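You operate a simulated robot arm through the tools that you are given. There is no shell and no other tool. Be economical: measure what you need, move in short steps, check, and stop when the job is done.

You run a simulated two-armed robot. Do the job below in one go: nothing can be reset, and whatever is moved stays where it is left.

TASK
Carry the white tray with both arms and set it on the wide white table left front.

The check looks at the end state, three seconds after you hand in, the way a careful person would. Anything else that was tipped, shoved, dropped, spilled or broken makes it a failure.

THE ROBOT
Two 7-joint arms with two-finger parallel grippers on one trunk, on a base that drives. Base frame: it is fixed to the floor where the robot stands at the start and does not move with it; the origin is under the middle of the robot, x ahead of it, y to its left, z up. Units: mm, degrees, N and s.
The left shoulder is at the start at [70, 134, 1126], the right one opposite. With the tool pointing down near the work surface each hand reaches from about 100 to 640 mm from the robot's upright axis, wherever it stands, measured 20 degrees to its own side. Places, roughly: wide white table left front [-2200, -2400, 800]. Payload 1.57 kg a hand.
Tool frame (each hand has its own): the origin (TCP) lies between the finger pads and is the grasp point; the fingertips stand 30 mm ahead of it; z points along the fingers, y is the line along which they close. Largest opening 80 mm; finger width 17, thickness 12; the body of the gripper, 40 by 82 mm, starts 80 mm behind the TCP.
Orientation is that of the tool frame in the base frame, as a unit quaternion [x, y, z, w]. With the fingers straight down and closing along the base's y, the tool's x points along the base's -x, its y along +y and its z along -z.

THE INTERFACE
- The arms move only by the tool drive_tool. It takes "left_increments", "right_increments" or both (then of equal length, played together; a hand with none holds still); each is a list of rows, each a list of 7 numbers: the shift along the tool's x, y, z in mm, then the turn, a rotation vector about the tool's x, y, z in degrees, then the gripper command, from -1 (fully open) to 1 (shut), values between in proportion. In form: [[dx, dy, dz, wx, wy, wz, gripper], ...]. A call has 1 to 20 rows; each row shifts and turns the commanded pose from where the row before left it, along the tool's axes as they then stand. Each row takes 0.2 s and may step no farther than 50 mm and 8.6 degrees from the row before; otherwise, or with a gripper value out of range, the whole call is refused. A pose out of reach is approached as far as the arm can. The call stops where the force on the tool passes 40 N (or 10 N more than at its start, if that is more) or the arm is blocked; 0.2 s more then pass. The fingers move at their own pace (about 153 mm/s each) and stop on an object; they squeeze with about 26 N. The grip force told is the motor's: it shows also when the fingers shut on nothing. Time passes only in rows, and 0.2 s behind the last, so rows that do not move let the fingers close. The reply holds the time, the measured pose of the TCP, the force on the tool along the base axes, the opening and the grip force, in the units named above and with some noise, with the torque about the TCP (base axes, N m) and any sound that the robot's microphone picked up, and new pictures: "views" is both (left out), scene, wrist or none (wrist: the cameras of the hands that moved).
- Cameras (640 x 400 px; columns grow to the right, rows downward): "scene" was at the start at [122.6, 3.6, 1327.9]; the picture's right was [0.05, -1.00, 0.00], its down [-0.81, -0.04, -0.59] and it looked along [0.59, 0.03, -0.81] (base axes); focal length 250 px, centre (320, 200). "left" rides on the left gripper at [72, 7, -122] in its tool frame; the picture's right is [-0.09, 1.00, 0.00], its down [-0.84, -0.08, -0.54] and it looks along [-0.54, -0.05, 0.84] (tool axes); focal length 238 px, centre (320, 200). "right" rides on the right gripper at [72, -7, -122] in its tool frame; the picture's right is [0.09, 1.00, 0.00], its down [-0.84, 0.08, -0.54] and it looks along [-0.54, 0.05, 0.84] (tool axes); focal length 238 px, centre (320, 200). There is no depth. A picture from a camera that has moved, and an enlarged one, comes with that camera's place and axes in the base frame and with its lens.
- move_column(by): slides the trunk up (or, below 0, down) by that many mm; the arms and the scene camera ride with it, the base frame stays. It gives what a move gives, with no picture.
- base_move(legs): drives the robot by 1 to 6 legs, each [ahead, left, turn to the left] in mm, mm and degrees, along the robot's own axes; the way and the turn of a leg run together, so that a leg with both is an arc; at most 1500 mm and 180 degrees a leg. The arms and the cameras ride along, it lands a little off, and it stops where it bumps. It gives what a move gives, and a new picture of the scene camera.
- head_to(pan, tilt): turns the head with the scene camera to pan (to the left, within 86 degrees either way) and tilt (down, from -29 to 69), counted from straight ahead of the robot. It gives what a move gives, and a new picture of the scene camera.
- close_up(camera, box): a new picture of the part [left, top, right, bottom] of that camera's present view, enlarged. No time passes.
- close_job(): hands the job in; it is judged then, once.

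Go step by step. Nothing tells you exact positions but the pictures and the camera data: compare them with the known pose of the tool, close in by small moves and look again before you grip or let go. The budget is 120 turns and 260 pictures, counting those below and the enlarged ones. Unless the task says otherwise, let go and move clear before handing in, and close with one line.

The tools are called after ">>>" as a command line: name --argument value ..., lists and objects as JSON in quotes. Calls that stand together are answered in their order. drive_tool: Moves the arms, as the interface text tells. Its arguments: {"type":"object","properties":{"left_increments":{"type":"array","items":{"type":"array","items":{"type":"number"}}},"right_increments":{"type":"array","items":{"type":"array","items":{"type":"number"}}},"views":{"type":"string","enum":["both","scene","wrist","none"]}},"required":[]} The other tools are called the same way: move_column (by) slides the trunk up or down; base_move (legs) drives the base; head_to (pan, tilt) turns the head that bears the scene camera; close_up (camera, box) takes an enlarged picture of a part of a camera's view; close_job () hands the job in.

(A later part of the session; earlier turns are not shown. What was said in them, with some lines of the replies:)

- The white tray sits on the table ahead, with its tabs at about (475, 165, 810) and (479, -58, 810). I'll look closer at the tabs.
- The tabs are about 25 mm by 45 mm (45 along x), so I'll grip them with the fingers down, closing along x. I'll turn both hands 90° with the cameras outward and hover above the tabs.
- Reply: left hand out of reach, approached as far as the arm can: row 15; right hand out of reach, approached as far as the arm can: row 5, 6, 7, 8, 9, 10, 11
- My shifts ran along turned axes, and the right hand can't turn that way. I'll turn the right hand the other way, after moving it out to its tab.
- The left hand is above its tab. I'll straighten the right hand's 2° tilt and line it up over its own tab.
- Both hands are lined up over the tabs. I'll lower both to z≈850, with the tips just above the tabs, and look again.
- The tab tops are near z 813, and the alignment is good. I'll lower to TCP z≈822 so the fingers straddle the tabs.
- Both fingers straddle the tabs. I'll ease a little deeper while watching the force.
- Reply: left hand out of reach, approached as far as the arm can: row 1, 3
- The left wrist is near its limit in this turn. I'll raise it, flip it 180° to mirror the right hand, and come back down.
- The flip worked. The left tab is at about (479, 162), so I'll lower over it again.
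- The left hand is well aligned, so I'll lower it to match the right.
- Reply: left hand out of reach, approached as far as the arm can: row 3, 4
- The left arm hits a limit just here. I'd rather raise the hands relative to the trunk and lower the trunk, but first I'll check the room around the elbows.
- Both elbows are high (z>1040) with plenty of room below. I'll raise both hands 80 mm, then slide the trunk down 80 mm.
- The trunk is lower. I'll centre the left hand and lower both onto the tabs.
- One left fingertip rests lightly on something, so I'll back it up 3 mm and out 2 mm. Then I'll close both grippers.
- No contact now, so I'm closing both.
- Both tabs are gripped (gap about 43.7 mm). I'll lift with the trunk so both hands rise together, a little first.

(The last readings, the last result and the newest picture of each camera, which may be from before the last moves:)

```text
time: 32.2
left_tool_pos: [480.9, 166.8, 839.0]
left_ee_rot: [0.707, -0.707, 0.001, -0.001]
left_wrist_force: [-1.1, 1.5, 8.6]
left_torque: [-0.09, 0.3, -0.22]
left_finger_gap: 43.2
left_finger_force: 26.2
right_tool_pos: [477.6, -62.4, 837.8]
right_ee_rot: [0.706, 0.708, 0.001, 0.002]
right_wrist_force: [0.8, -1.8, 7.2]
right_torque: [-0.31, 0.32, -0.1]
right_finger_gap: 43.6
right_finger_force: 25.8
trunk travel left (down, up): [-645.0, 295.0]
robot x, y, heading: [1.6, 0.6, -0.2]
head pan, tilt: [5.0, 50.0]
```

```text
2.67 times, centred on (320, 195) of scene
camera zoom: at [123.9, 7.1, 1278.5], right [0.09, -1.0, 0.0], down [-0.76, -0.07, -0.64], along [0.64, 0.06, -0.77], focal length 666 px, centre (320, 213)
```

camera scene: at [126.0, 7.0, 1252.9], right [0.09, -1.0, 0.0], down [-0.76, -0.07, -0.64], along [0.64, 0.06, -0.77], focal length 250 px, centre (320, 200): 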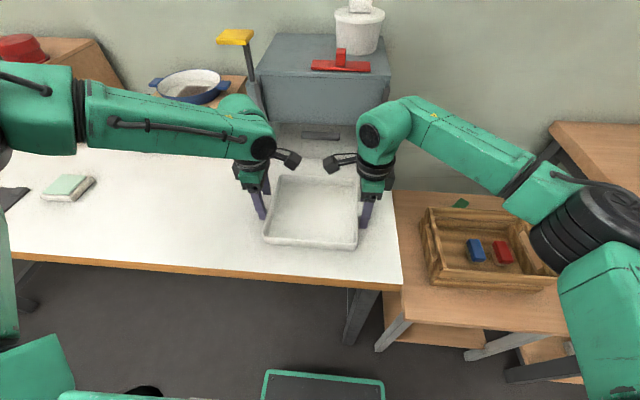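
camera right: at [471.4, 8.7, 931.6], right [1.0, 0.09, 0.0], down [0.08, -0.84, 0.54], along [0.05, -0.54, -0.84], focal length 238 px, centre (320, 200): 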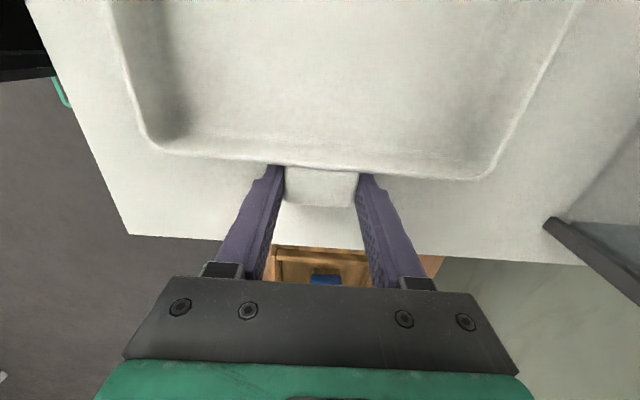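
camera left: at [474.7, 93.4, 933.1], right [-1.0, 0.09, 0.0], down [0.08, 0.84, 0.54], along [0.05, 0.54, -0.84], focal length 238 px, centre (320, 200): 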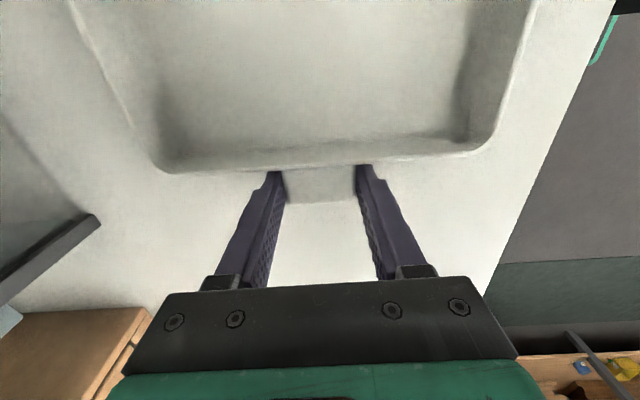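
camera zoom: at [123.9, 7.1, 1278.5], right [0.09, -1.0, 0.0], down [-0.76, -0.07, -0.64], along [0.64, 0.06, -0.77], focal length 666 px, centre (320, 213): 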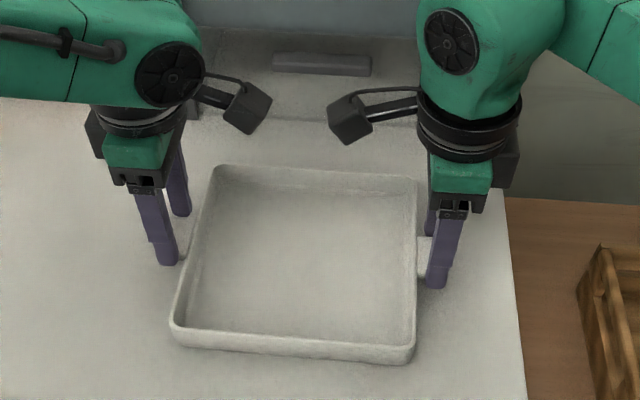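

The tray looks lifted and both grips hold. I'll raise further and look.

>>> move_column --by 75

>>> head_to --pan 0 --tilt 45

```text
time: 33.4
left_tool_pos: [480.8, 166.6, 911.0]
left_ee_rot: [0.708, -0.707, 0.0, 0.0]
left_wrist_force: [-0.7, -1.5, -1.4]
left_torque: [-0.05, -0.01, -0.09]
left_finger_gap: 43.4
left_finger_force: 26.4
right_tool_pos: [479.1, -62.9, 910.2]
right_ee_rot: [0.706, 0.708, 0.0, 0.0]
right_wrist_force: [0.3, 1.7, -1.2]
right_torque: [0.0, 0.04, -0.05]
right_finger_gap: 43.5
right_finger_force: 26.1
trunk travel left (down, up): [-720.0, 220.0]
robot x, y, heading: [-0.2, 0.7, 0.1]
head pan, tilt: [5.0, 50.0]
```

```text
time: 34.0
left_tool_pos: [481.6, 165.1, 911.6]
left_ee_rot: [0.708, -0.706, 0.0, 0.0]
left_wrist_force: [-1.4, -2.3, -1.6]
left_torque: [-0.08, 0.02, -0.17]
left_finger_gap: 43.7
left_finger_force: 26.1
right_tool_pos: [478.9, -61.8, 908.6]
right_ee_rot: [0.706, 0.708, 0.0, 0.001]
right_wrist_force: [1.5, 2.9, -1.4]
right_torque: [0.0, -0.07, -0.16]
right_finger_gap: 43.7
right_finger_force: 25.7
trunk travel left (down, up): [-720.0, 220.0]
robot x, y, heading: [-4.5, -0.7, 0.2]
head pan, tilt: [0.0, 45.0]
camera scene: at [131.1, 0.4, 1359.7], right [0.0, -1.0, 0.0], down [-0.71, 0.0, -0.71], along [0.71, 0.0, -0.71], focal length 250 px, centre (320, 200)
```

scene: 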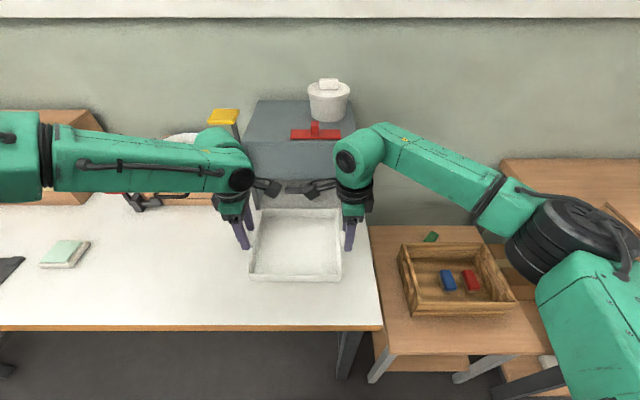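

The tray is lifted level. Now I'll survey the room before driving.

>>> head_to --pan -86 --tilt 20

>>> head_to --pan 86 --tilt 20

```text
time: 35.6
left_tool_pos: [481.5, 166.2, 912.0]
left_ee_rot: [0.708, -0.707, 0.0, 0.0]
left_wrist_force: [-3.4, -2.5, 0.4]
left_torque: [-0.14, 0.08, -0.23]
left_finger_gap: 43.7
left_finger_force: 25.8
right_tool_pos: [479.8, -60.8, 909.8]
right_ee_rot: [0.706, 0.708, 0.0, 0.0]
right_wrist_force: [2.4, 2.8, -0.9]
right_torque: [0.04, -0.09, -0.3]
right_finger_gap: 43.8
right_finger_force: 26.5
trunk travel left (down, up): [-720.0, 220.0]
robot x, y, heading: [1.5, 1.2, -0.0]
head pan, tilt: [-85.9, 20.0]
camera scene: at [56.4, -92.5, 1398.4], right [-1.0, -0.07, 0.0], down [-0.02, 0.34, -0.94], along [0.07, -0.94, -0.34], focal length 250 px, centre (320, 200)
```

scene: 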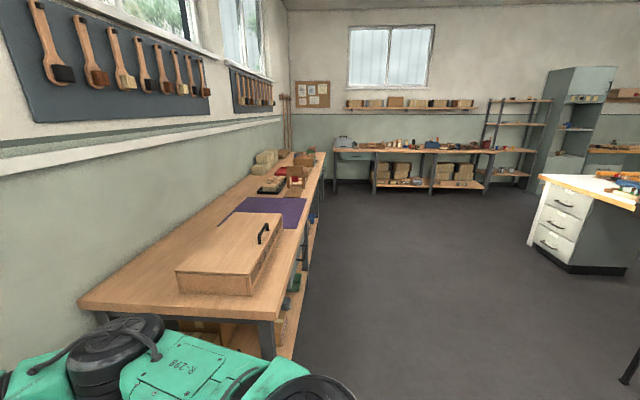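

```text
time: 38.2
left_tool_pos: [481.3, 166.6, 912.7]
left_ee_rot: [0.708, -0.706, 0.0, 0.001]
left_wrist_force: [-1.1, -2.9, -2.2]
left_torque: [0.01, 0.04, -0.19]
left_finger_gap: 43.7
left_finger_force: 25.7
right_tool_pos: [479.2, -62.2, 908.8]
right_ee_rot: [0.706, 0.708, -0.001, 0.0]
right_wrist_force: [1.9, 3.0, -0.4]
right_torque: [0.16, -0.05, -0.21]
right_finger_gap: 43.3
right_finger_force: 25.9
trunk travel left (down, up): [-720.0, 220.0]
robot x, y, heading: [-0.6, 2.0, 0.3]
head pan, tilt: [85.9, 20.0]
camera scene: at [56.4, 93.2, 1398.4], right [1.0, -0.07, 0.0], down [-0.02, -0.34, -0.94], along [0.07, 0.94, -0.34], focal length 250 px, centre (320, 200)
```

scene: 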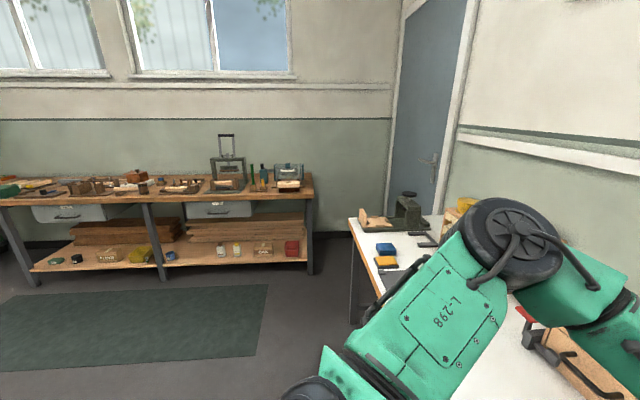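

I'll back off modestly, then turn right in steps so I can see the floor before entering it.

>>> base_move --legs '[[-330, 0, 0]]'

>>> head_to --pan -86 --tilt 35

```text
time: 40.4
left_tool_pos: [149.4, 166.1, 911.9]
left_ee_rot: [0.707, -0.707, 0.0, 0.0]
left_wrist_force: [-0.9, -2.6, -1.2]
left_torque: [-0.08, 0.08, -0.24]
left_finger_gap: 43.5
left_finger_force: 26.1
right_tool_pos: [149.3, -62.5, 909.8]
right_ee_rot: [0.707, 0.707, 0.0, 0.0]
right_wrist_force: [0.6, 3.3, -0.9]
right_torque: [0.1, -0.05, -0.17]
right_finger_gap: 43.7
right_finger_force: 26.2
trunk travel left (down, up): [-720.0, 220.0]
robot x, y, heading: [-334.4, -0.3, -0.2]
head pan, tilt: [85.9, 20.0]
camera scene: at [-274.3, 93.4, 1398.3], right [1.0, -0.07, 0.0], down [-0.03, -0.34, -0.94], along [0.07, 0.94, -0.34], focal length 250 px, centre (320, 200)
```

scene: 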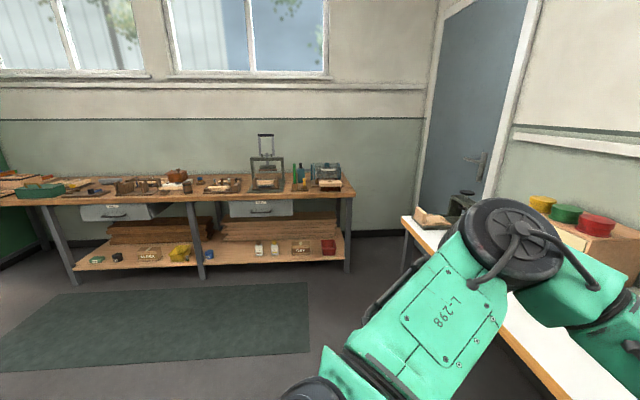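

```text
time: 43.0
left_tool_pos: [150.0, 165.7, 912.7]
left_ee_rot: [-0.707, 0.707, 0.001, 0.0]
left_wrist_force: [-1.3, -0.6, -0.6]
left_torque: [-0.08, 0.11, -0.24]
left_finger_gap: 43.3
left_finger_force: 26.1
right_tool_pos: [147.8, -63.5, 910.0]
right_ee_rot: [0.707, 0.707, 0.0, 0.0]
right_wrist_force: [2.9, 0.6, -1.0]
right_torque: [-0.02, -0.09, -0.25]
right_finger_gap: 43.4
right_finger_force: 25.7
trunk travel left (down, up): [-720.0, 220.0]
robot x, y, heading: [-330.1, 2.3, 0.1]
head pan, tilt: [-85.9, 35.0]
camera scene: at [-275.8, -87.3, 1374.6], right [-1.0, -0.07, 0.0], down [-0.04, 0.57, -0.82], along [0.06, -0.82, -0.57], focal length 250 px, centre (320, 200)
```

scene: 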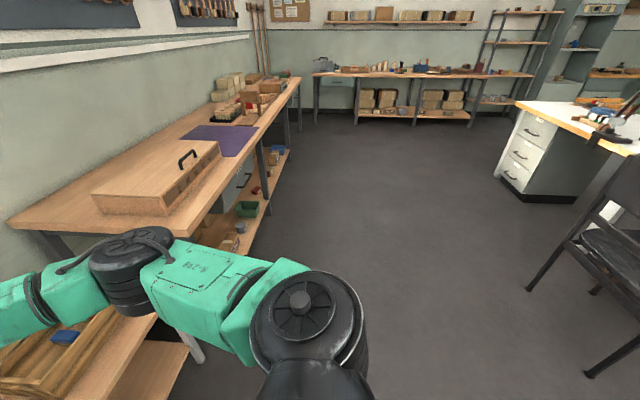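

There's a chair to the right-rear by the white table. I'll turn right 70° and look.

>>> base_move --legs '[[0, 0, -70]]'

>>> head_to --pan -50 --tilt 30

```text
time: 46.4
left_tool_pos: [-13.2, -395.5, 911.9]
left_ee_rot: [-0.174, 0.985, 0.0, 0.0]
left_wrist_force: [-1.6, 0.2, -1.8]
left_torque: [0.08, -0.03, -0.17]
left_finger_gap: 43.6
left_finger_force: 26.0
right_tool_pos: [-226.8, -472.0, 909.3]
right_ee_rot: [0.985, 0.172, 0.001, 0.0]
right_wrist_force: [0.3, -1.2, -1.1]
right_torque: [-0.04, -0.05, -0.19]
right_finger_gap: 43.7
right_finger_force: 25.9
trunk travel left (down, up): [-720.0, 220.0]
robot x, y, heading: [-327.6, 2.5, -70.0]
head pan, tilt: [-85.9, 35.0]
camera scene: at [-395.7, -82.7, 1374.6], right [-0.41, 0.91, 0.0], down [0.52, 0.23, -0.82], along [-0.75, -0.33, -0.57], focal length 250 px, centre (320, 200)
```

scene: 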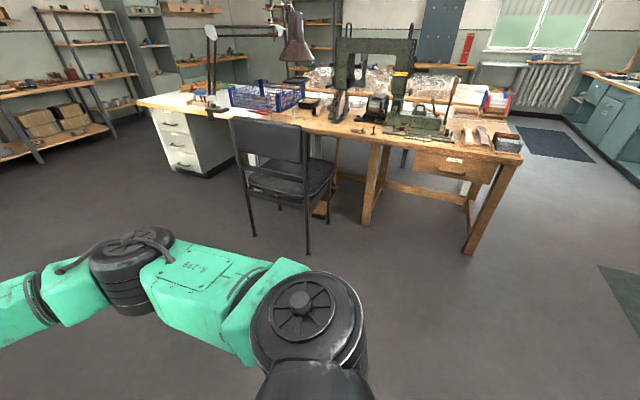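

```text
time: 47.5
left_tool_pos: [-12.1, -396.8, 911.9]
left_ee_rot: [-0.173, 0.985, -0.001, 0.0]
left_wrist_force: [-0.8, 0.7, -1.2]
left_torque: [0.0, 0.05, -0.15]
left_finger_gap: 43.5
left_finger_force: 25.6
right_tool_pos: [-228.2, -472.3, 910.3]
right_ee_rot: [0.985, 0.173, 0.0, 0.0]
right_wrist_force: [1.0, -1.0, -0.7]
right_torque: [0.01, -0.06, -0.15]
right_finger_gap: 43.6
right_finger_force: 25.7
trunk travel left (down, up): [-720.0, 220.0]
robot x, y, heading: [-332.4, -0.6, -70.3]
head pan, tilt: [-50.0, 30.0]
camera scene: at [-360.8, -125.1, 1382.3], right [-0.86, 0.5, 0.0], down [0.25, 0.43, -0.87], along [-0.44, -0.75, -0.5], focal length 250 px, centre (320, 200)
```

scene: 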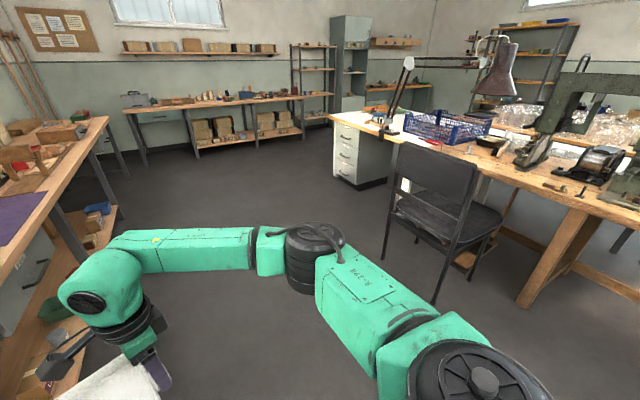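

The white table's left part lies beyond the chair, by the drawer cabinet. I'll zoom in on it.

>>> close_up --camera "scene" --box '[310, 80, 510, 205]'

```text
3.20 times, centred on (410, 142) of scene
camera zoom: at [-360.8, -125.1, 1382.3], right [-0.86, 0.5, 0.0], down [0.25, 0.43, -0.87], along [-0.44, -0.75, -0.5], focal length 800 px, centre (32, 384)
```

zoom: 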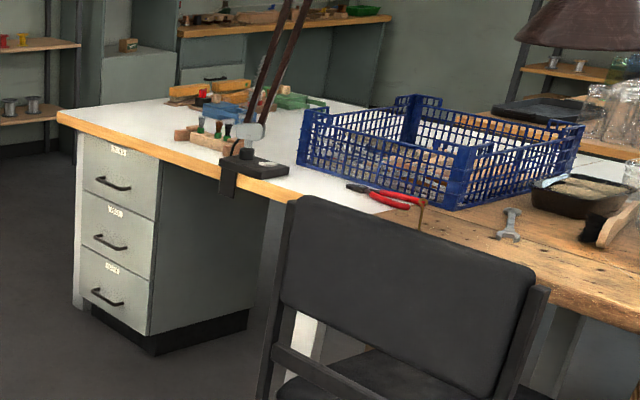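

The free white area is around (-2200, -2400), with the front edge near x≈-1900 and the left edge near y≈-2600. I'll drive to about (-900, -2400), well clear of the chair, then turn toward it.

>>> base_move --legs '[[0, 0, -33], [1230, 0, 0], [1230, 0, 0]]'

```text
time: 61.1
left_tool_pos: [-846.2, -2915.5, 911.6]
left_ee_rot: [0.116, 0.993, 0.001, 0.0]
left_wrist_force: [0.9, 1.5, -1.0]
left_torque: [0.05, -0.01, -0.21]
left_finger_gap: 43.6
left_finger_force: 26.3
right_tool_pos: [-1067.2, -2860.4, 910.2]
right_ee_rot: [0.993, -0.118, 0.0, 0.0]
right_wrist_force: [-0.3, -1.9, -0.7]
right_torque: [-0.07, 0.01, -0.18]
right_finger_gap: 43.5
right_finger_force: 26.1
trunk travel left (down, up): [-720.0, 220.0]
robot x, y, heading: [-891.4, -2408.5, -103.5]
head pan, tilt: [-50.0, 30.0]
camera scene: at [-988.1, -2498.0, 1382.4], right [-0.45, 0.9, 0.0], down [0.45, 0.22, -0.87], along [-0.78, -0.39, -0.5], focal length 250 px, centre (320, 200)
```

scene: 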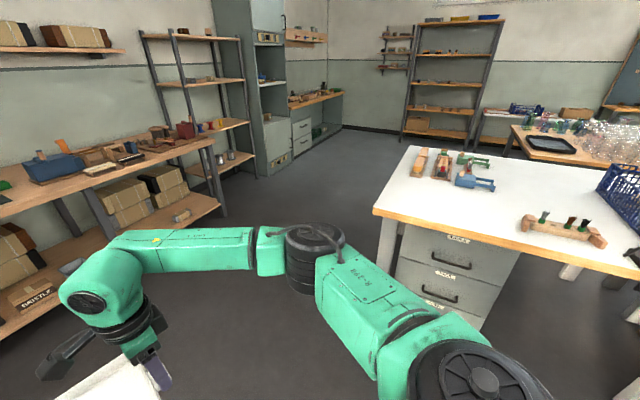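

The table surface is visible: free space at x -1920..-2340, y -2690..-2130. I'll turn to face it, approach part way and check.

>>> base_move --legs '[[0, 0, -76.5], [400, -30, 0]]'

>>> head_to --pan 0 --tilt 40

```text
time: 67.0
left_tool_pos: [-1777.5, -2538.6, 912.4]
left_ee_rot: [0.709, 0.705, 0.0, 0.001]
left_wrist_force: [2.4, 0.7, -0.6]
left_torque: [-0.04, -0.02, -0.16]
left_finger_gap: 43.6
left_finger_force: 26.1
right_tool_pos: [-1773.7, -2309.8, 911.3]
right_ee_rot: [-0.705, 0.71, -0.001, 0.0]
right_wrist_force: [-1.9, -0.5, -1.2]
right_torque: [-0.03, 0.03, -0.2]
right_finger_gap: 43.5
right_finger_force: 26.8
trunk travel left (down, up): [-720.0, 220.0]
robot x, y, heading: [-1296.7, -2372.5, 179.4]
head pan, tilt: [-50.0, 30.0]
camera scene: at [-1403.9, -2306.0, 1382.4], right [0.77, 0.64, 0.0], down [0.32, -0.39, -0.87], along [-0.55, 0.67, -0.5], focal length 250 px, centre (320, 200)
```

scene: 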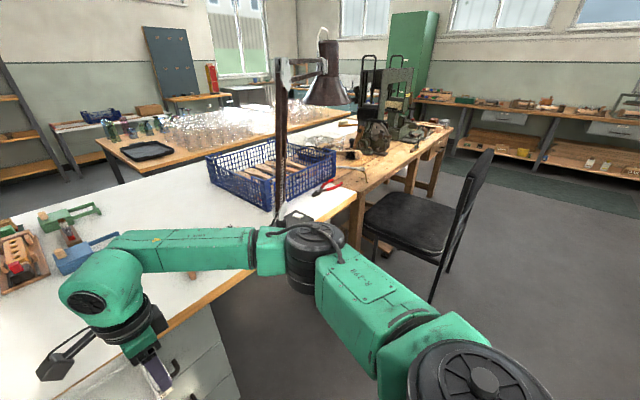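

```text
time: 68.1
left_tool_pos: [-1778.0, -2537.7, 911.3]
left_ee_rot: [0.709, 0.705, 0.0, 0.0]
left_wrist_force: [1.1, 1.1, -1.0]
left_torque: [0.06, 0.01, -0.16]
left_finger_gap: 43.8
left_finger_force: 26.2
right_tool_pos: [-1774.8, -2310.3, 910.7]
right_ee_rot: [-0.704, 0.71, -0.001, 0.001]
right_wrist_force: [-1.4, -0.7, 0.0]
right_torque: [-0.12, 0.03, -0.14]
right_finger_gap: 43.4
right_finger_force: 25.8
trunk travel left (down, up): [-720.0, 220.0]
robot x, y, heading: [-1296.0, -2378.1, 179.3]
head pan, tilt: [0.0, 40.0]
camera scene: at [-1432.2, -2374.9, 1367.0], right [0.01, 1.0, 0.0], down [0.64, -0.01, -0.77], along [-0.77, 0.01, -0.64], focal length 250 px, centre (320, 200)
```

scene: 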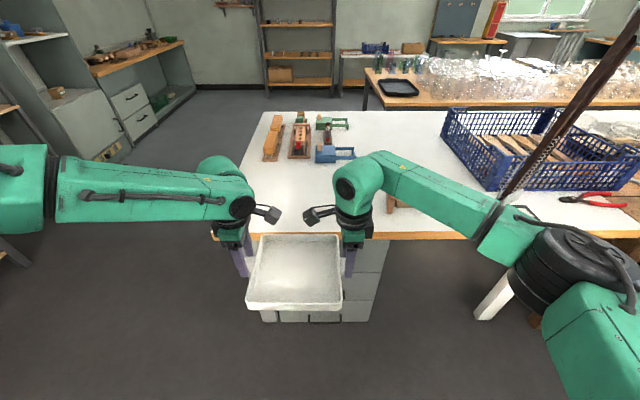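

The tray is level and clear of the table edge. I'll check the edge and brush block closely before the last approach.

>>> base_move --legs '[[250, 0, 0.6]]'

>>> head_to --pan -35 --tilt 55

>>> head_to --pan 15 --tilt 60

```text
time: 70.0
left_tool_pos: [-2025.0, -2542.6, 912.8]
left_ee_rot: [0.706, 0.708, 0.0, 0.001]
left_wrist_force: [2.1, 1.0, -1.0]
left_torque: [-0.01, -0.12, -0.17]
left_finger_gap: 43.3
left_finger_force: 25.7
right_tool_pos: [-2023.0, -2313.3, 911.2]
right_ee_rot: [0.708, -0.707, 0.0, 0.0]
right_wrist_force: [-2.6, -1.1, -1.0]
right_torque: [0.04, 0.06, -0.21]
right_finger_gap: 43.8
right_finger_force: 25.7
trunk travel left (down, up): [-720.0, 220.0]
robot x, y, heading: [-1543.9, -2374.4, -180.1]
head pan, tilt: [0.0, 40.0]
camera scene: at [-1679.8, -2375.1, 1367.1], right [0.0, 1.0, 0.0], down [0.64, 0.0, -0.77], along [-0.77, 0.0, -0.64], focal length 250 px, centre (320, 200)
```

scene: 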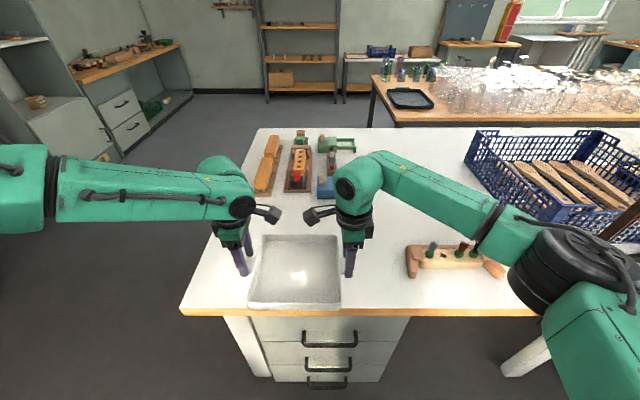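

```text
time: 71.0
left_tool_pos: [-2025.8, -2541.7, 911.7]
left_ee_rot: [0.706, 0.708, -0.001, 0.001]
left_wrist_force: [1.8, 0.2, -1.6]
left_torque: [0.04, 0.01, -0.12]
left_finger_gap: 43.6
left_finger_force: 25.7
right_tool_pos: [-2023.9, -2313.2, 909.5]
right_ee_rot: [0.708, -0.707, 0.0, 0.0]
right_wrist_force: [-0.7, -1.0, -1.2]
right_torque: [-0.07, 0.02, -0.1]
right_finger_gap: 43.5
right_finger_force: 25.7
trunk travel left (down, up): [-720.0, 220.0]
robot x, y, heading: [-1543.6, -2376.3, -179.9]
head pan, tilt: [-35.0, 55.0]
camera scene: at [-1654.7, -2333.8, 1346.4], right [0.57, 0.82, 0.0], down [0.67, -0.47, -0.57], along [-0.47, 0.33, -0.82], focal length 250 px, centre (320, 200)
```

scene: 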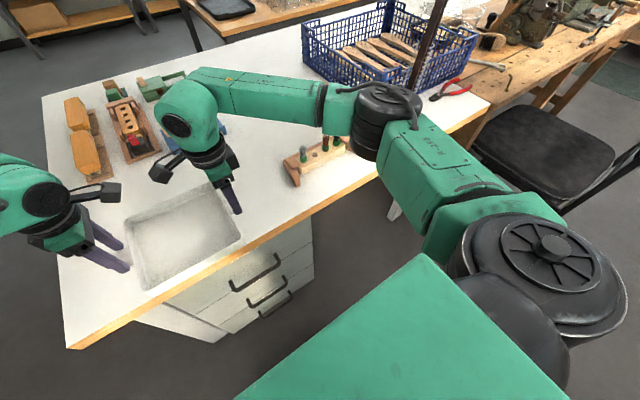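

```text
time: 72.1
left_tool_pos: [-2025.7, -2542.1, 912.7]
left_ee_rot: [0.706, 0.708, 0.001, 0.0]
left_wrist_force: [2.4, 0.7, -1.0]
left_torque: [0.13, -0.07, -0.2]
left_finger_gap: 43.6
left_finger_force: 26.7
right_tool_pos: [-2023.4, -2312.4, 909.4]
right_ee_rot: [0.707, -0.707, -0.001, -0.001]
right_wrist_force: [-1.9, -0.4, -1.5]
right_torque: [-0.01, 0.05, -0.23]
right_finger_gap: 43.4
right_finger_force: 26.1
trunk travel left (down, up): [-720.0, 220.0]
robot x, y, heading: [-1544.9, -2374.0, -180.1]
head pan, tilt: [15.0, 60.0]
camera scene: at [-1660.3, -2392.3, 1340.2], right [-0.26, 0.97, 0.0], down [0.84, 0.22, -0.5], along [-0.48, -0.13, -0.87], focal length 250 px, centre (320, 200)
```

scene: 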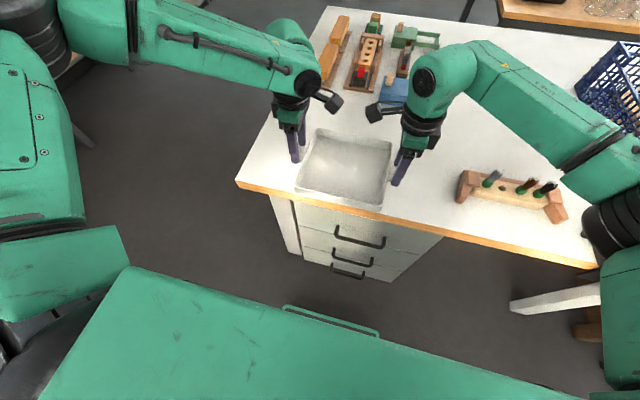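

The table top is at about z 772, with its front edge and cabinet at about x -1983 and my base front at about x -1790. I'll drive 140 mm further and check the elbow against the brush rack.

>>> base_move --legs '[[140, 0, 0]]'

>>> head_to --pan -60 --tilt 45

```text
time: 73.5
left_tool_pos: [-2162.9, -2541.6, 912.4]
left_ee_rot: [0.706, 0.708, 0.0, -0.001]
left_wrist_force: [1.7, 1.0, -0.9]
left_torque: [-0.03, -0.04, -0.19]
left_finger_gap: 43.6
left_finger_force: 26.6
right_tool_pos: [-2161.2, -2311.6, 911.0]
right_ee_rot: [-0.707, 0.707, 0.0, 0.0]
right_wrist_force: [-2.6, 0.1, -1.0]
right_torque: [0.05, 0.1, -0.21]
right_finger_gap: 43.6
right_finger_force: 25.9
trunk travel left (down, up): [-720.0, 220.0]
robot x, y, heading: [-1682.0, -2374.0, 179.9]
head pan, tilt: [15.0, 60.0]
camera scene: at [-1797.3, -2392.2, 1340.4], right [-0.26, 0.97, 0.0], down [0.84, 0.22, -0.5], along [-0.48, -0.13, -0.87], focal length 250 px, centre (320, 200)
```

scene: 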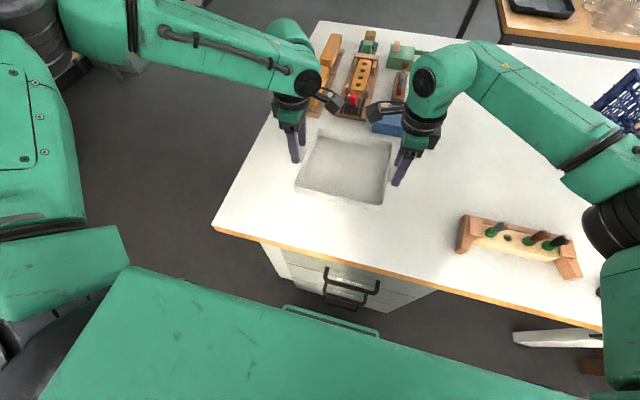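

```text
time: 74.9
left_tool_pos: [-2163.6, -2542.7, 911.9]
left_ee_rot: [0.707, 0.707, 0.0, 0.0]
left_wrist_force: [2.3, 1.4, -0.9]
left_torque: [0.03, -0.03, -0.17]
left_finger_gap: 43.4
left_finger_force: 25.8
right_tool_pos: [-2162.2, -2312.5, 908.9]
right_ee_rot: [-0.707, 0.707, 0.0, 0.0]
right_wrist_force: [-1.1, -0.5, -1.2]
right_torque: [-0.06, 0.02, -0.16]
right_finger_gap: 43.6
right_finger_force: 26.3
trunk travel left (down, up): [-720.0, 220.0]
robot x, y, heading: [-1684.6, -2374.1, 180.1]
head pan, tilt: [-60.0, 45.0]
camera scene: at [-1775.3, -2304.6, 1359.7], right [0.87, 0.5, 0.0], down [0.35, -0.61, -0.71], along [-0.35, 0.61, -0.71], focal length 250 px, centre (320, 200)
```

scene: 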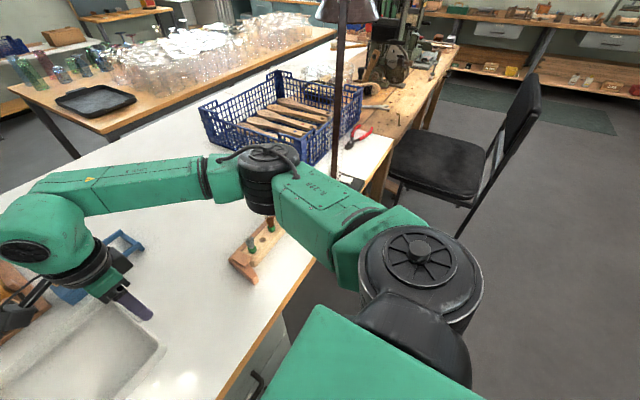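

The elbow is about 115 mm above the brush rack. I'll lower the trunk 50 mm, then use the arms for the rest.

>>> move_column --by -50

>>> head_to --pan -60 --tilt 50

>>> head_to --pan 0 --tilt 55

>>> close_up --camera "scene" --box '[200, 130, 420, 270]'

```text
time: 75.8
left_tool_pos: [-2164.2, -2540.3, 862.5]
left_ee_rot: [0.708, 0.707, 0.0, 0.0]
left_wrist_force: [1.6, 1.2, -0.7]
left_torque: [0.12, -0.07, -0.24]
left_finger_gap: 43.7
left_finger_force: 25.8
right_tool_pos: [-2161.5, -2312.6, 859.3]
right_ee_rot: [0.708, -0.707, -0.001, 0.0]
right_wrist_force: [-2.0, -2.2, -1.0]
right_torque: [0.04, 0.02, -0.19]
right_finger_gap: 43.7
right_finger_force: 25.2
trunk travel left (down, up): [-670.0, 270.0]
robot x, y, heading: [-1682.0, -2373.4, 180.0]
head pan, tilt: [-60.0, 45.0]
```

```text
time: 76.5
left_tool_pos: [-2164.6, -2540.4, 862.1]
left_ee_rot: [0.707, 0.707, 0.0, 0.0]
left_wrist_force: [2.3, 1.0, -1.0]
left_torque: [0.06, -0.08, -0.22]
left_finger_gap: 43.3
left_finger_force: 25.7
right_tool_pos: [-2162.9, -2312.2, 859.6]
right_ee_rot: [-0.707, 0.707, 0.0, 0.0]
right_wrist_force: [-2.6, -0.7, -1.5]
right_torque: [0.03, 0.06, -0.21]
right_finger_gap: 43.6
right_finger_force: 25.5
trunk travel left (down, up): [-670.0, 270.0]
robot x, y, heading: [-1684.6, -2376.5, 180.1]
head pan, tilt: [-60.0, 50.0]
camera scene: at [-1773.1, -2308.2, 1302.9], right [0.87, 0.5, 0.0], down [0.38, -0.66, -0.64], along [-0.32, 0.56, -0.77], focal length 250 px, centre (320, 200)
```

scene: 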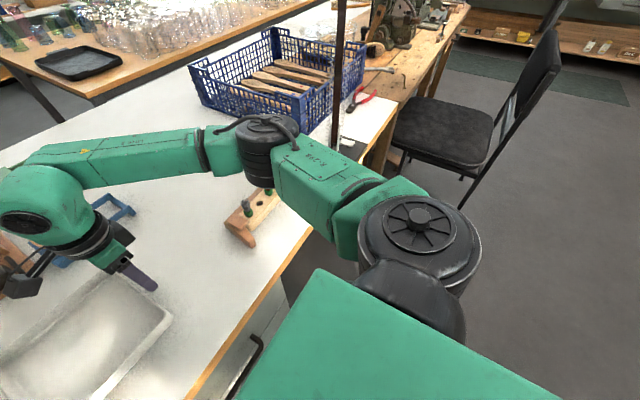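

```text
time: 77.8
left_tool_pos: [-2164.6, -2541.6, 862.6]
left_ee_rot: [0.707, 0.707, 0.0, 0.0]
left_wrist_force: [2.1, 0.9, -1.3]
left_torque: [0.05, -0.04, -0.21]
left_finger_gap: 43.9
left_finger_force: 26.7
right_tool_pos: [-2163.3, -2312.0, 860.7]
right_ee_rot: [-0.707, 0.707, 0.0, 0.0]
right_wrist_force: [-3.1, -0.5, -1.2]
right_torque: [-0.01, 0.06, -0.16]
right_finger_gap: 43.7
right_finger_force: 25.6
trunk travel left (down, up): [-670.0, 270.0]
robot x, y, heading: [-1682.7, -2379.1, 179.8]
head pan, tilt: [0.0, 55.0]
camera scene: at [-1806.8, -2374.9, 1296.3], right [0.0, 1.0, 0.0], down [0.82, 0.0, -0.57], along [-0.57, 0.0, -0.82], focal length 250 px, centre (320, 200)
```

scene: 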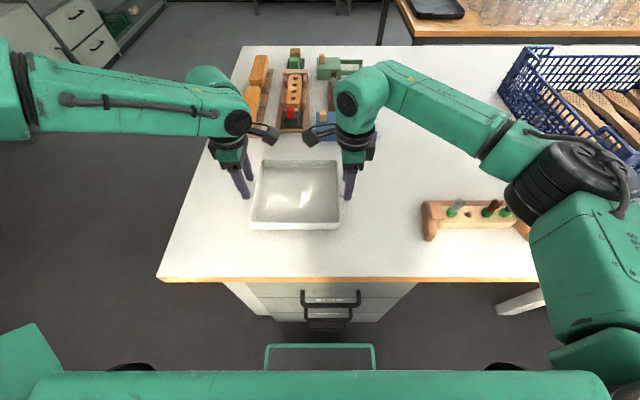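

```text
2.86 times, centred on (310, 200) of scene
camera zoom: at [-1806.8, -2374.9, 1296.3], right [0.0, 1.0, 0.0], down [0.82, 0.0, -0.57], along [-0.57, 0.0, -0.82], focal length 714 px, centre (349, 200)
```

zoom: 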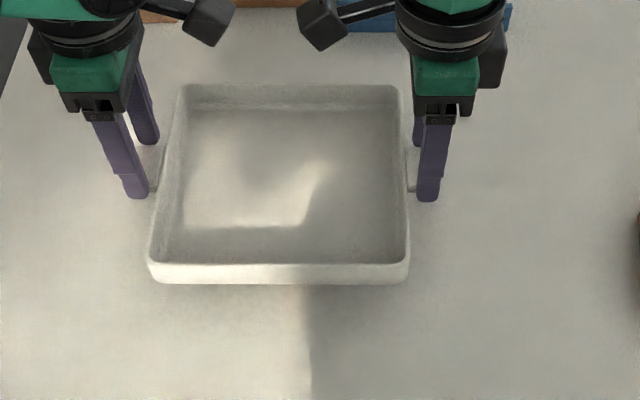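

There's plenty of clearance. I'll lower with both arms together, 32 mm in small steps.

>>> drive_tool --left_increments '[[0, 0, 4, 0, 0, 0, 1], [0, 0, 4, 0, 0, 0, 1], [0, 0, 4, 0, 0, 0, 1], [0, 0, 4, 0, 0, 0, 1], [0, 0, 4, 0, 0, 0, 1], [0, 0, 4, 0, 0, 0, 1], [0, 0, 4, 0, 0, 0, 1], [0, 0, 4, 0, 0, 0, 1], [0, 0, 0, 0, 0, 0, 1]]' --right_increments '[[0, 0, 4, 0, 0, 0, 1], [0, 0, 4, 0, 0, 0, 1], [0, 0, 4, 0, 0, 0, 1], [0, 0, 4, 0, 0, 0, 1], [0, 0, 4, 0, 0, 0, 1], [0, 0, 4, 0, 0, 0, 1], [0, 0, 4, 0, 0, 0, 1], [0, 0, 4, 0, 0, 0, 1], [0, 0, 0, 0, 0, 0, 1]]' --views "scene"

>>> close_up --camera "scene" --box '[200, 130, 420, 270]'

```text
time: 79.8
left_tool_pos: [-2163.6, -2540.3, 832.3]
left_ee_rot: [0.707, 0.707, -0.001, -0.003]
left_wrist_force: [-3.1, 0.1, 20.6]
left_torque: [0.04, -0.02, -0.26]
left_finger_gap: 43.8
left_finger_force: 26.1
right_tool_pos: [-2160.1, -2312.3, 831.6]
right_ee_rot: [-0.706, 0.708, 0.001, -0.002]
right_wrist_force: [-7.6, -0.7, 20.3]
right_torque: [-0.05, 0.18, -0.26]
right_finger_gap: 43.8
right_finger_force: 25.8
trunk travel left (down, up): [-670.0, 270.0]
robot x, y, heading: [-1682.2, -2375.1, 179.7]
head pan, tilt: [0.0, 55.0]
camera scene: at [-1802.4, -2374.3, 1297.0], right [0.0, 1.0, 0.0], down [0.82, 0.0, -0.58], along [-0.58, 0.0, -0.82], focal length 250 px, centre (320, 200)
```

scene: 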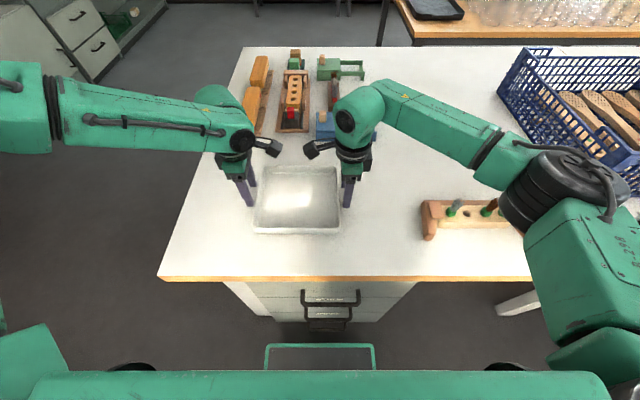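

```text
2.86 times, centred on (310, 200) of scene
camera zoom: at [-1802.4, -2374.3, 1297.0], right [0.0, 1.0, 0.0], down [0.82, 0.0, -0.58], along [-0.58, 0.0, -0.82], focal length 714 px, centre (349, 200)
```

zoom: 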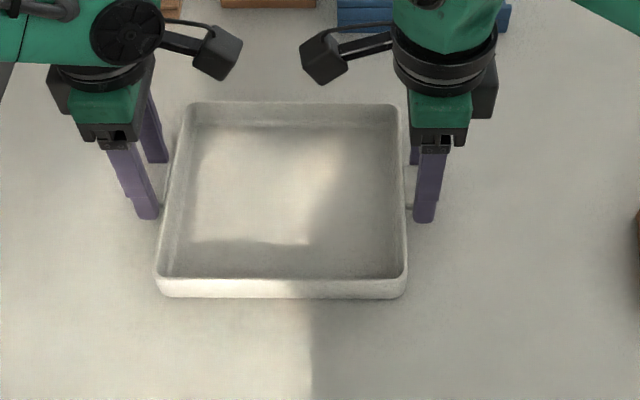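

The tray is on the table with both sides in even contact (about 20 N). I'll ease off a little, then open gently.

>>> drive_tool --left_increments '[[0, 0, -1.5, 0, 0, 0, 1], [0, 0, 0, 0, 0, 0, 1]]' --right_increments '[[0, 0, -1.5, 0, 0, 0, 1], [0, 0, 0, 0, 0, 0, 1]]' --views "none"

```text
time: 80.4
left_tool_pos: [-2163.1, -2542.1, 832.6]
left_ee_rot: [0.707, 0.707, -0.002, -0.002]
left_wrist_force: [-2.7, 3.3, 13.7]
left_torque: [0.24, 0.16, -0.14]
left_finger_gap: 43.6
left_finger_force: 26.6
right_tool_pos: [-2160.9, -2313.6, 830.2]
right_ee_rot: [-0.707, 0.707, 0.0, 0.0]
right_wrist_force: [-4.2, -3.9, 13.1]
right_torque: [-0.42, 0.19, -0.3]
right_finger_gap: 43.3
right_finger_force: 26.4
trunk travel left (down, up): [-670.0, 270.0]
robot x, y, heading: [-1684.1, -2374.6, 179.9]
head pan, tilt: [0.0, 55.0]
```

>>> drive_tool --left_increments '[[0, 0, -1.5, 0, 0, 0, 1], [0, 0, 0, 0, 0, 0, 0.1], [0, 0, 0, 0, 0, 0, -0.3], [0, 0, 0, 0, 0, 0, -0.7], [0, 0, 0, 0, 0, 0, -1], [0, 0, 0, 0, 0, 0, -1]]' --right_increments '[[0, 0, -1.5, 0, 0, 0, 1], [0, 0, 0, 0, 0, 0, 0.1], [0, 0, 0, 0, 0, 0, -0.3], [0, 0, 0, 0, 0, 0, -0.7], [0, 0, 0, 0, 0, 0, -1], [0, 0, 0, 0, 0, 0, -1]]' --views "both"

```text
time: 81.8
left_tool_pos: [-2164.2, -2541.3, 832.4]
left_ee_rot: [0.707, 0.707, 0.0, 0.0]
left_wrist_force: [-1.0, -0.5, -0.3]
left_torque: [-0.02, 0.0, 0.02]
left_finger_gap: 80.2
left_finger_force: 0.1
right_tool_pos: [-2162.5, -2312.1, 831.0]
right_ee_rot: [0.707, -0.707, 0.0, 0.0]
right_wrist_force: [0.3, -0.8, -0.5]
right_torque: [-0.02, 0.01, -0.01]
right_finger_gap: 80.1
right_finger_force: 0.2
trunk travel left (down, up): [-670.0, 270.0]
robot x, y, heading: [-1680.7, -2375.5, 180.0]
head pan, tilt: [0.0, 55.0]
camera scene: at [-1806.4, -2374.9, 1296.3], right [0.0, 1.0, 0.0], down [0.82, 0.0, -0.57], along [-0.57, 0.0, -0.82], focal length 250 px, centre (320, 200)
camera right: at [-2156.8, -2385.1, 952.6], right [-1.0, -0.09, 0.0], down [-0.08, 0.84, 0.54], along [-0.05, 0.54, -0.84], focal length 238 px, centre (320, 200)
camera left: at [-2157.0, -2470.2, 953.9], right [1.0, -0.09, 0.0], down [-0.08, -0.84, 0.54], along [-0.05, -0.54, -0.84], focal length 238 px, centre (320, 200)
```

scene: 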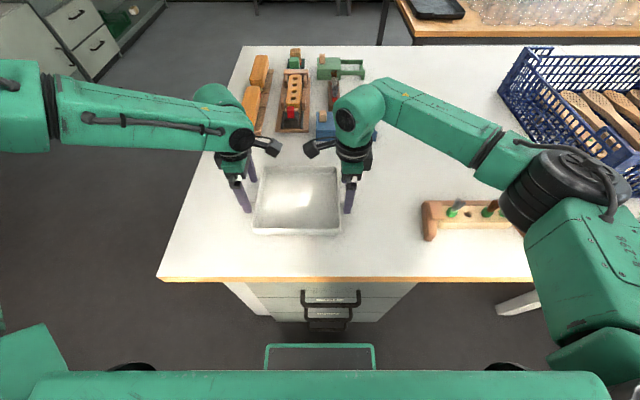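
right: 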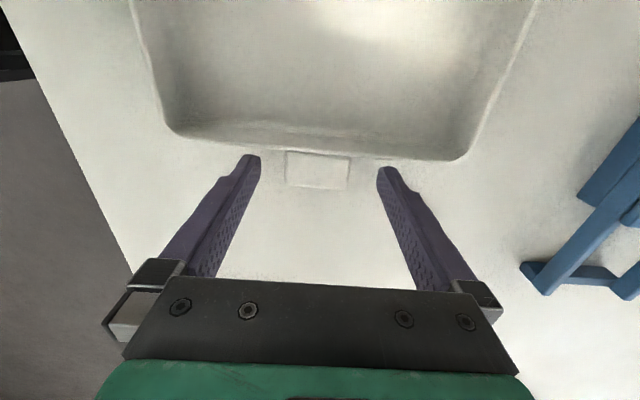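
left: 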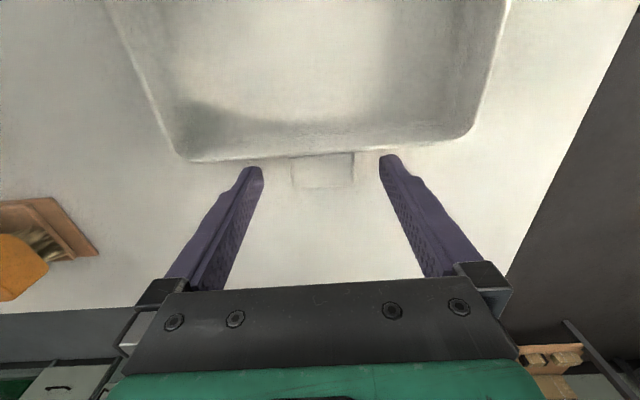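

The tray is released and sitting flat. I'll raise the trunk to clear it, then back away.

>>> move_column --by 120

>>> base_move --legs '[[-350, 0, 0]]'

>>> close_up --camera "scene" --box '[150, 20, 550, 270]'

```text
time: 83.3
left_tool_pos: [-2164.1, -2541.4, 953.0]
left_ee_rot: [0.707, 0.707, 0.0, 0.0]
left_wrist_force: [1.0, 0.3, 0.4]
left_torque: [0.02, -0.01, -0.03]
left_finger_gap: 80.1
left_finger_force: 0.1
right_tool_pos: [-2161.9, -2312.6, 950.8]
right_ee_rot: [0.707, -0.707, 0.0, 0.0]
right_wrist_force: [-0.3, -0.3, 0.3]
right_torque: [0.02, 0.0, -0.01]
right_finger_gap: 79.9
right_finger_force: 0.1
trunk travel left (down, up): [-790.0, 150.0]
robot x, y, heading: [-1682.5, -2375.7, 180.0]
head pan, tilt: [0.0, 55.0]
```

```text
time: 85.6
left_tool_pos: [-1814.4, -2541.8, 951.6]
left_ee_rot: [0.706, 0.708, 0.001, 0.001]
left_wrist_force: [-0.3, 0.5, -0.2]
left_torque: [0.03, -0.03, 0.01]
left_finger_gap: 80.2
left_finger_force: 0.0
right_tool_pos: [-1813.4, -2312.1, 950.3]
right_ee_rot: [0.707, -0.707, 0.0, -0.001]
right_wrist_force: [-0.6, -0.1, -0.8]
right_torque: [0.01, -0.04, -0.01]
right_finger_gap: 80.0
right_finger_force: 0.1
trunk travel left (down, up): [-790.0, 150.0]
robot x, y, heading: [-1333.5, -2376.3, -179.9]
head pan, tilt: [0.0, 55.0]
camera scene: at [-1457.6, -2375.1, 1416.2], right [0.0, 1.0, 0.0], down [0.82, 0.0, -0.57], along [-0.57, 0.0, -0.82], focal length 250 px, centre (320, 200)
```

scene: 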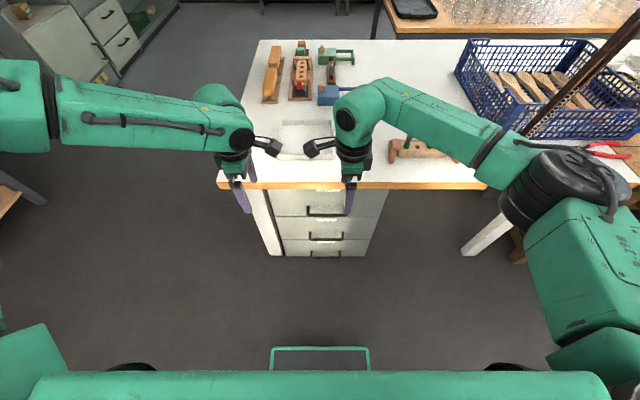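

```text
1.60 times, centred on (350, 145) of scene
camera zoom: at [-1457.6, -2375.1, 1416.2], right [0.0, 1.0, 0.0], down [0.82, 0.0, -0.57], along [-0.57, 0.0, -0.82], focal length 400 px, centre (272, 288)
```

zoom: 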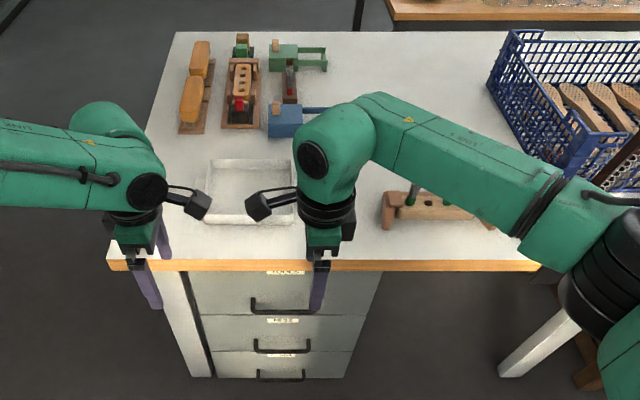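

The tray rests flat on the white table, everything else looks undisturbed, and the arms are clear, so I'm handing in.

>>> close_job

```text
The job is handed in.
```

I carried the white tray with both arms and set it flat on the wide white table, left front, centred at about (-2160, -2430). I saw nothing else tipped or moved, and the hands are open and clear of it.
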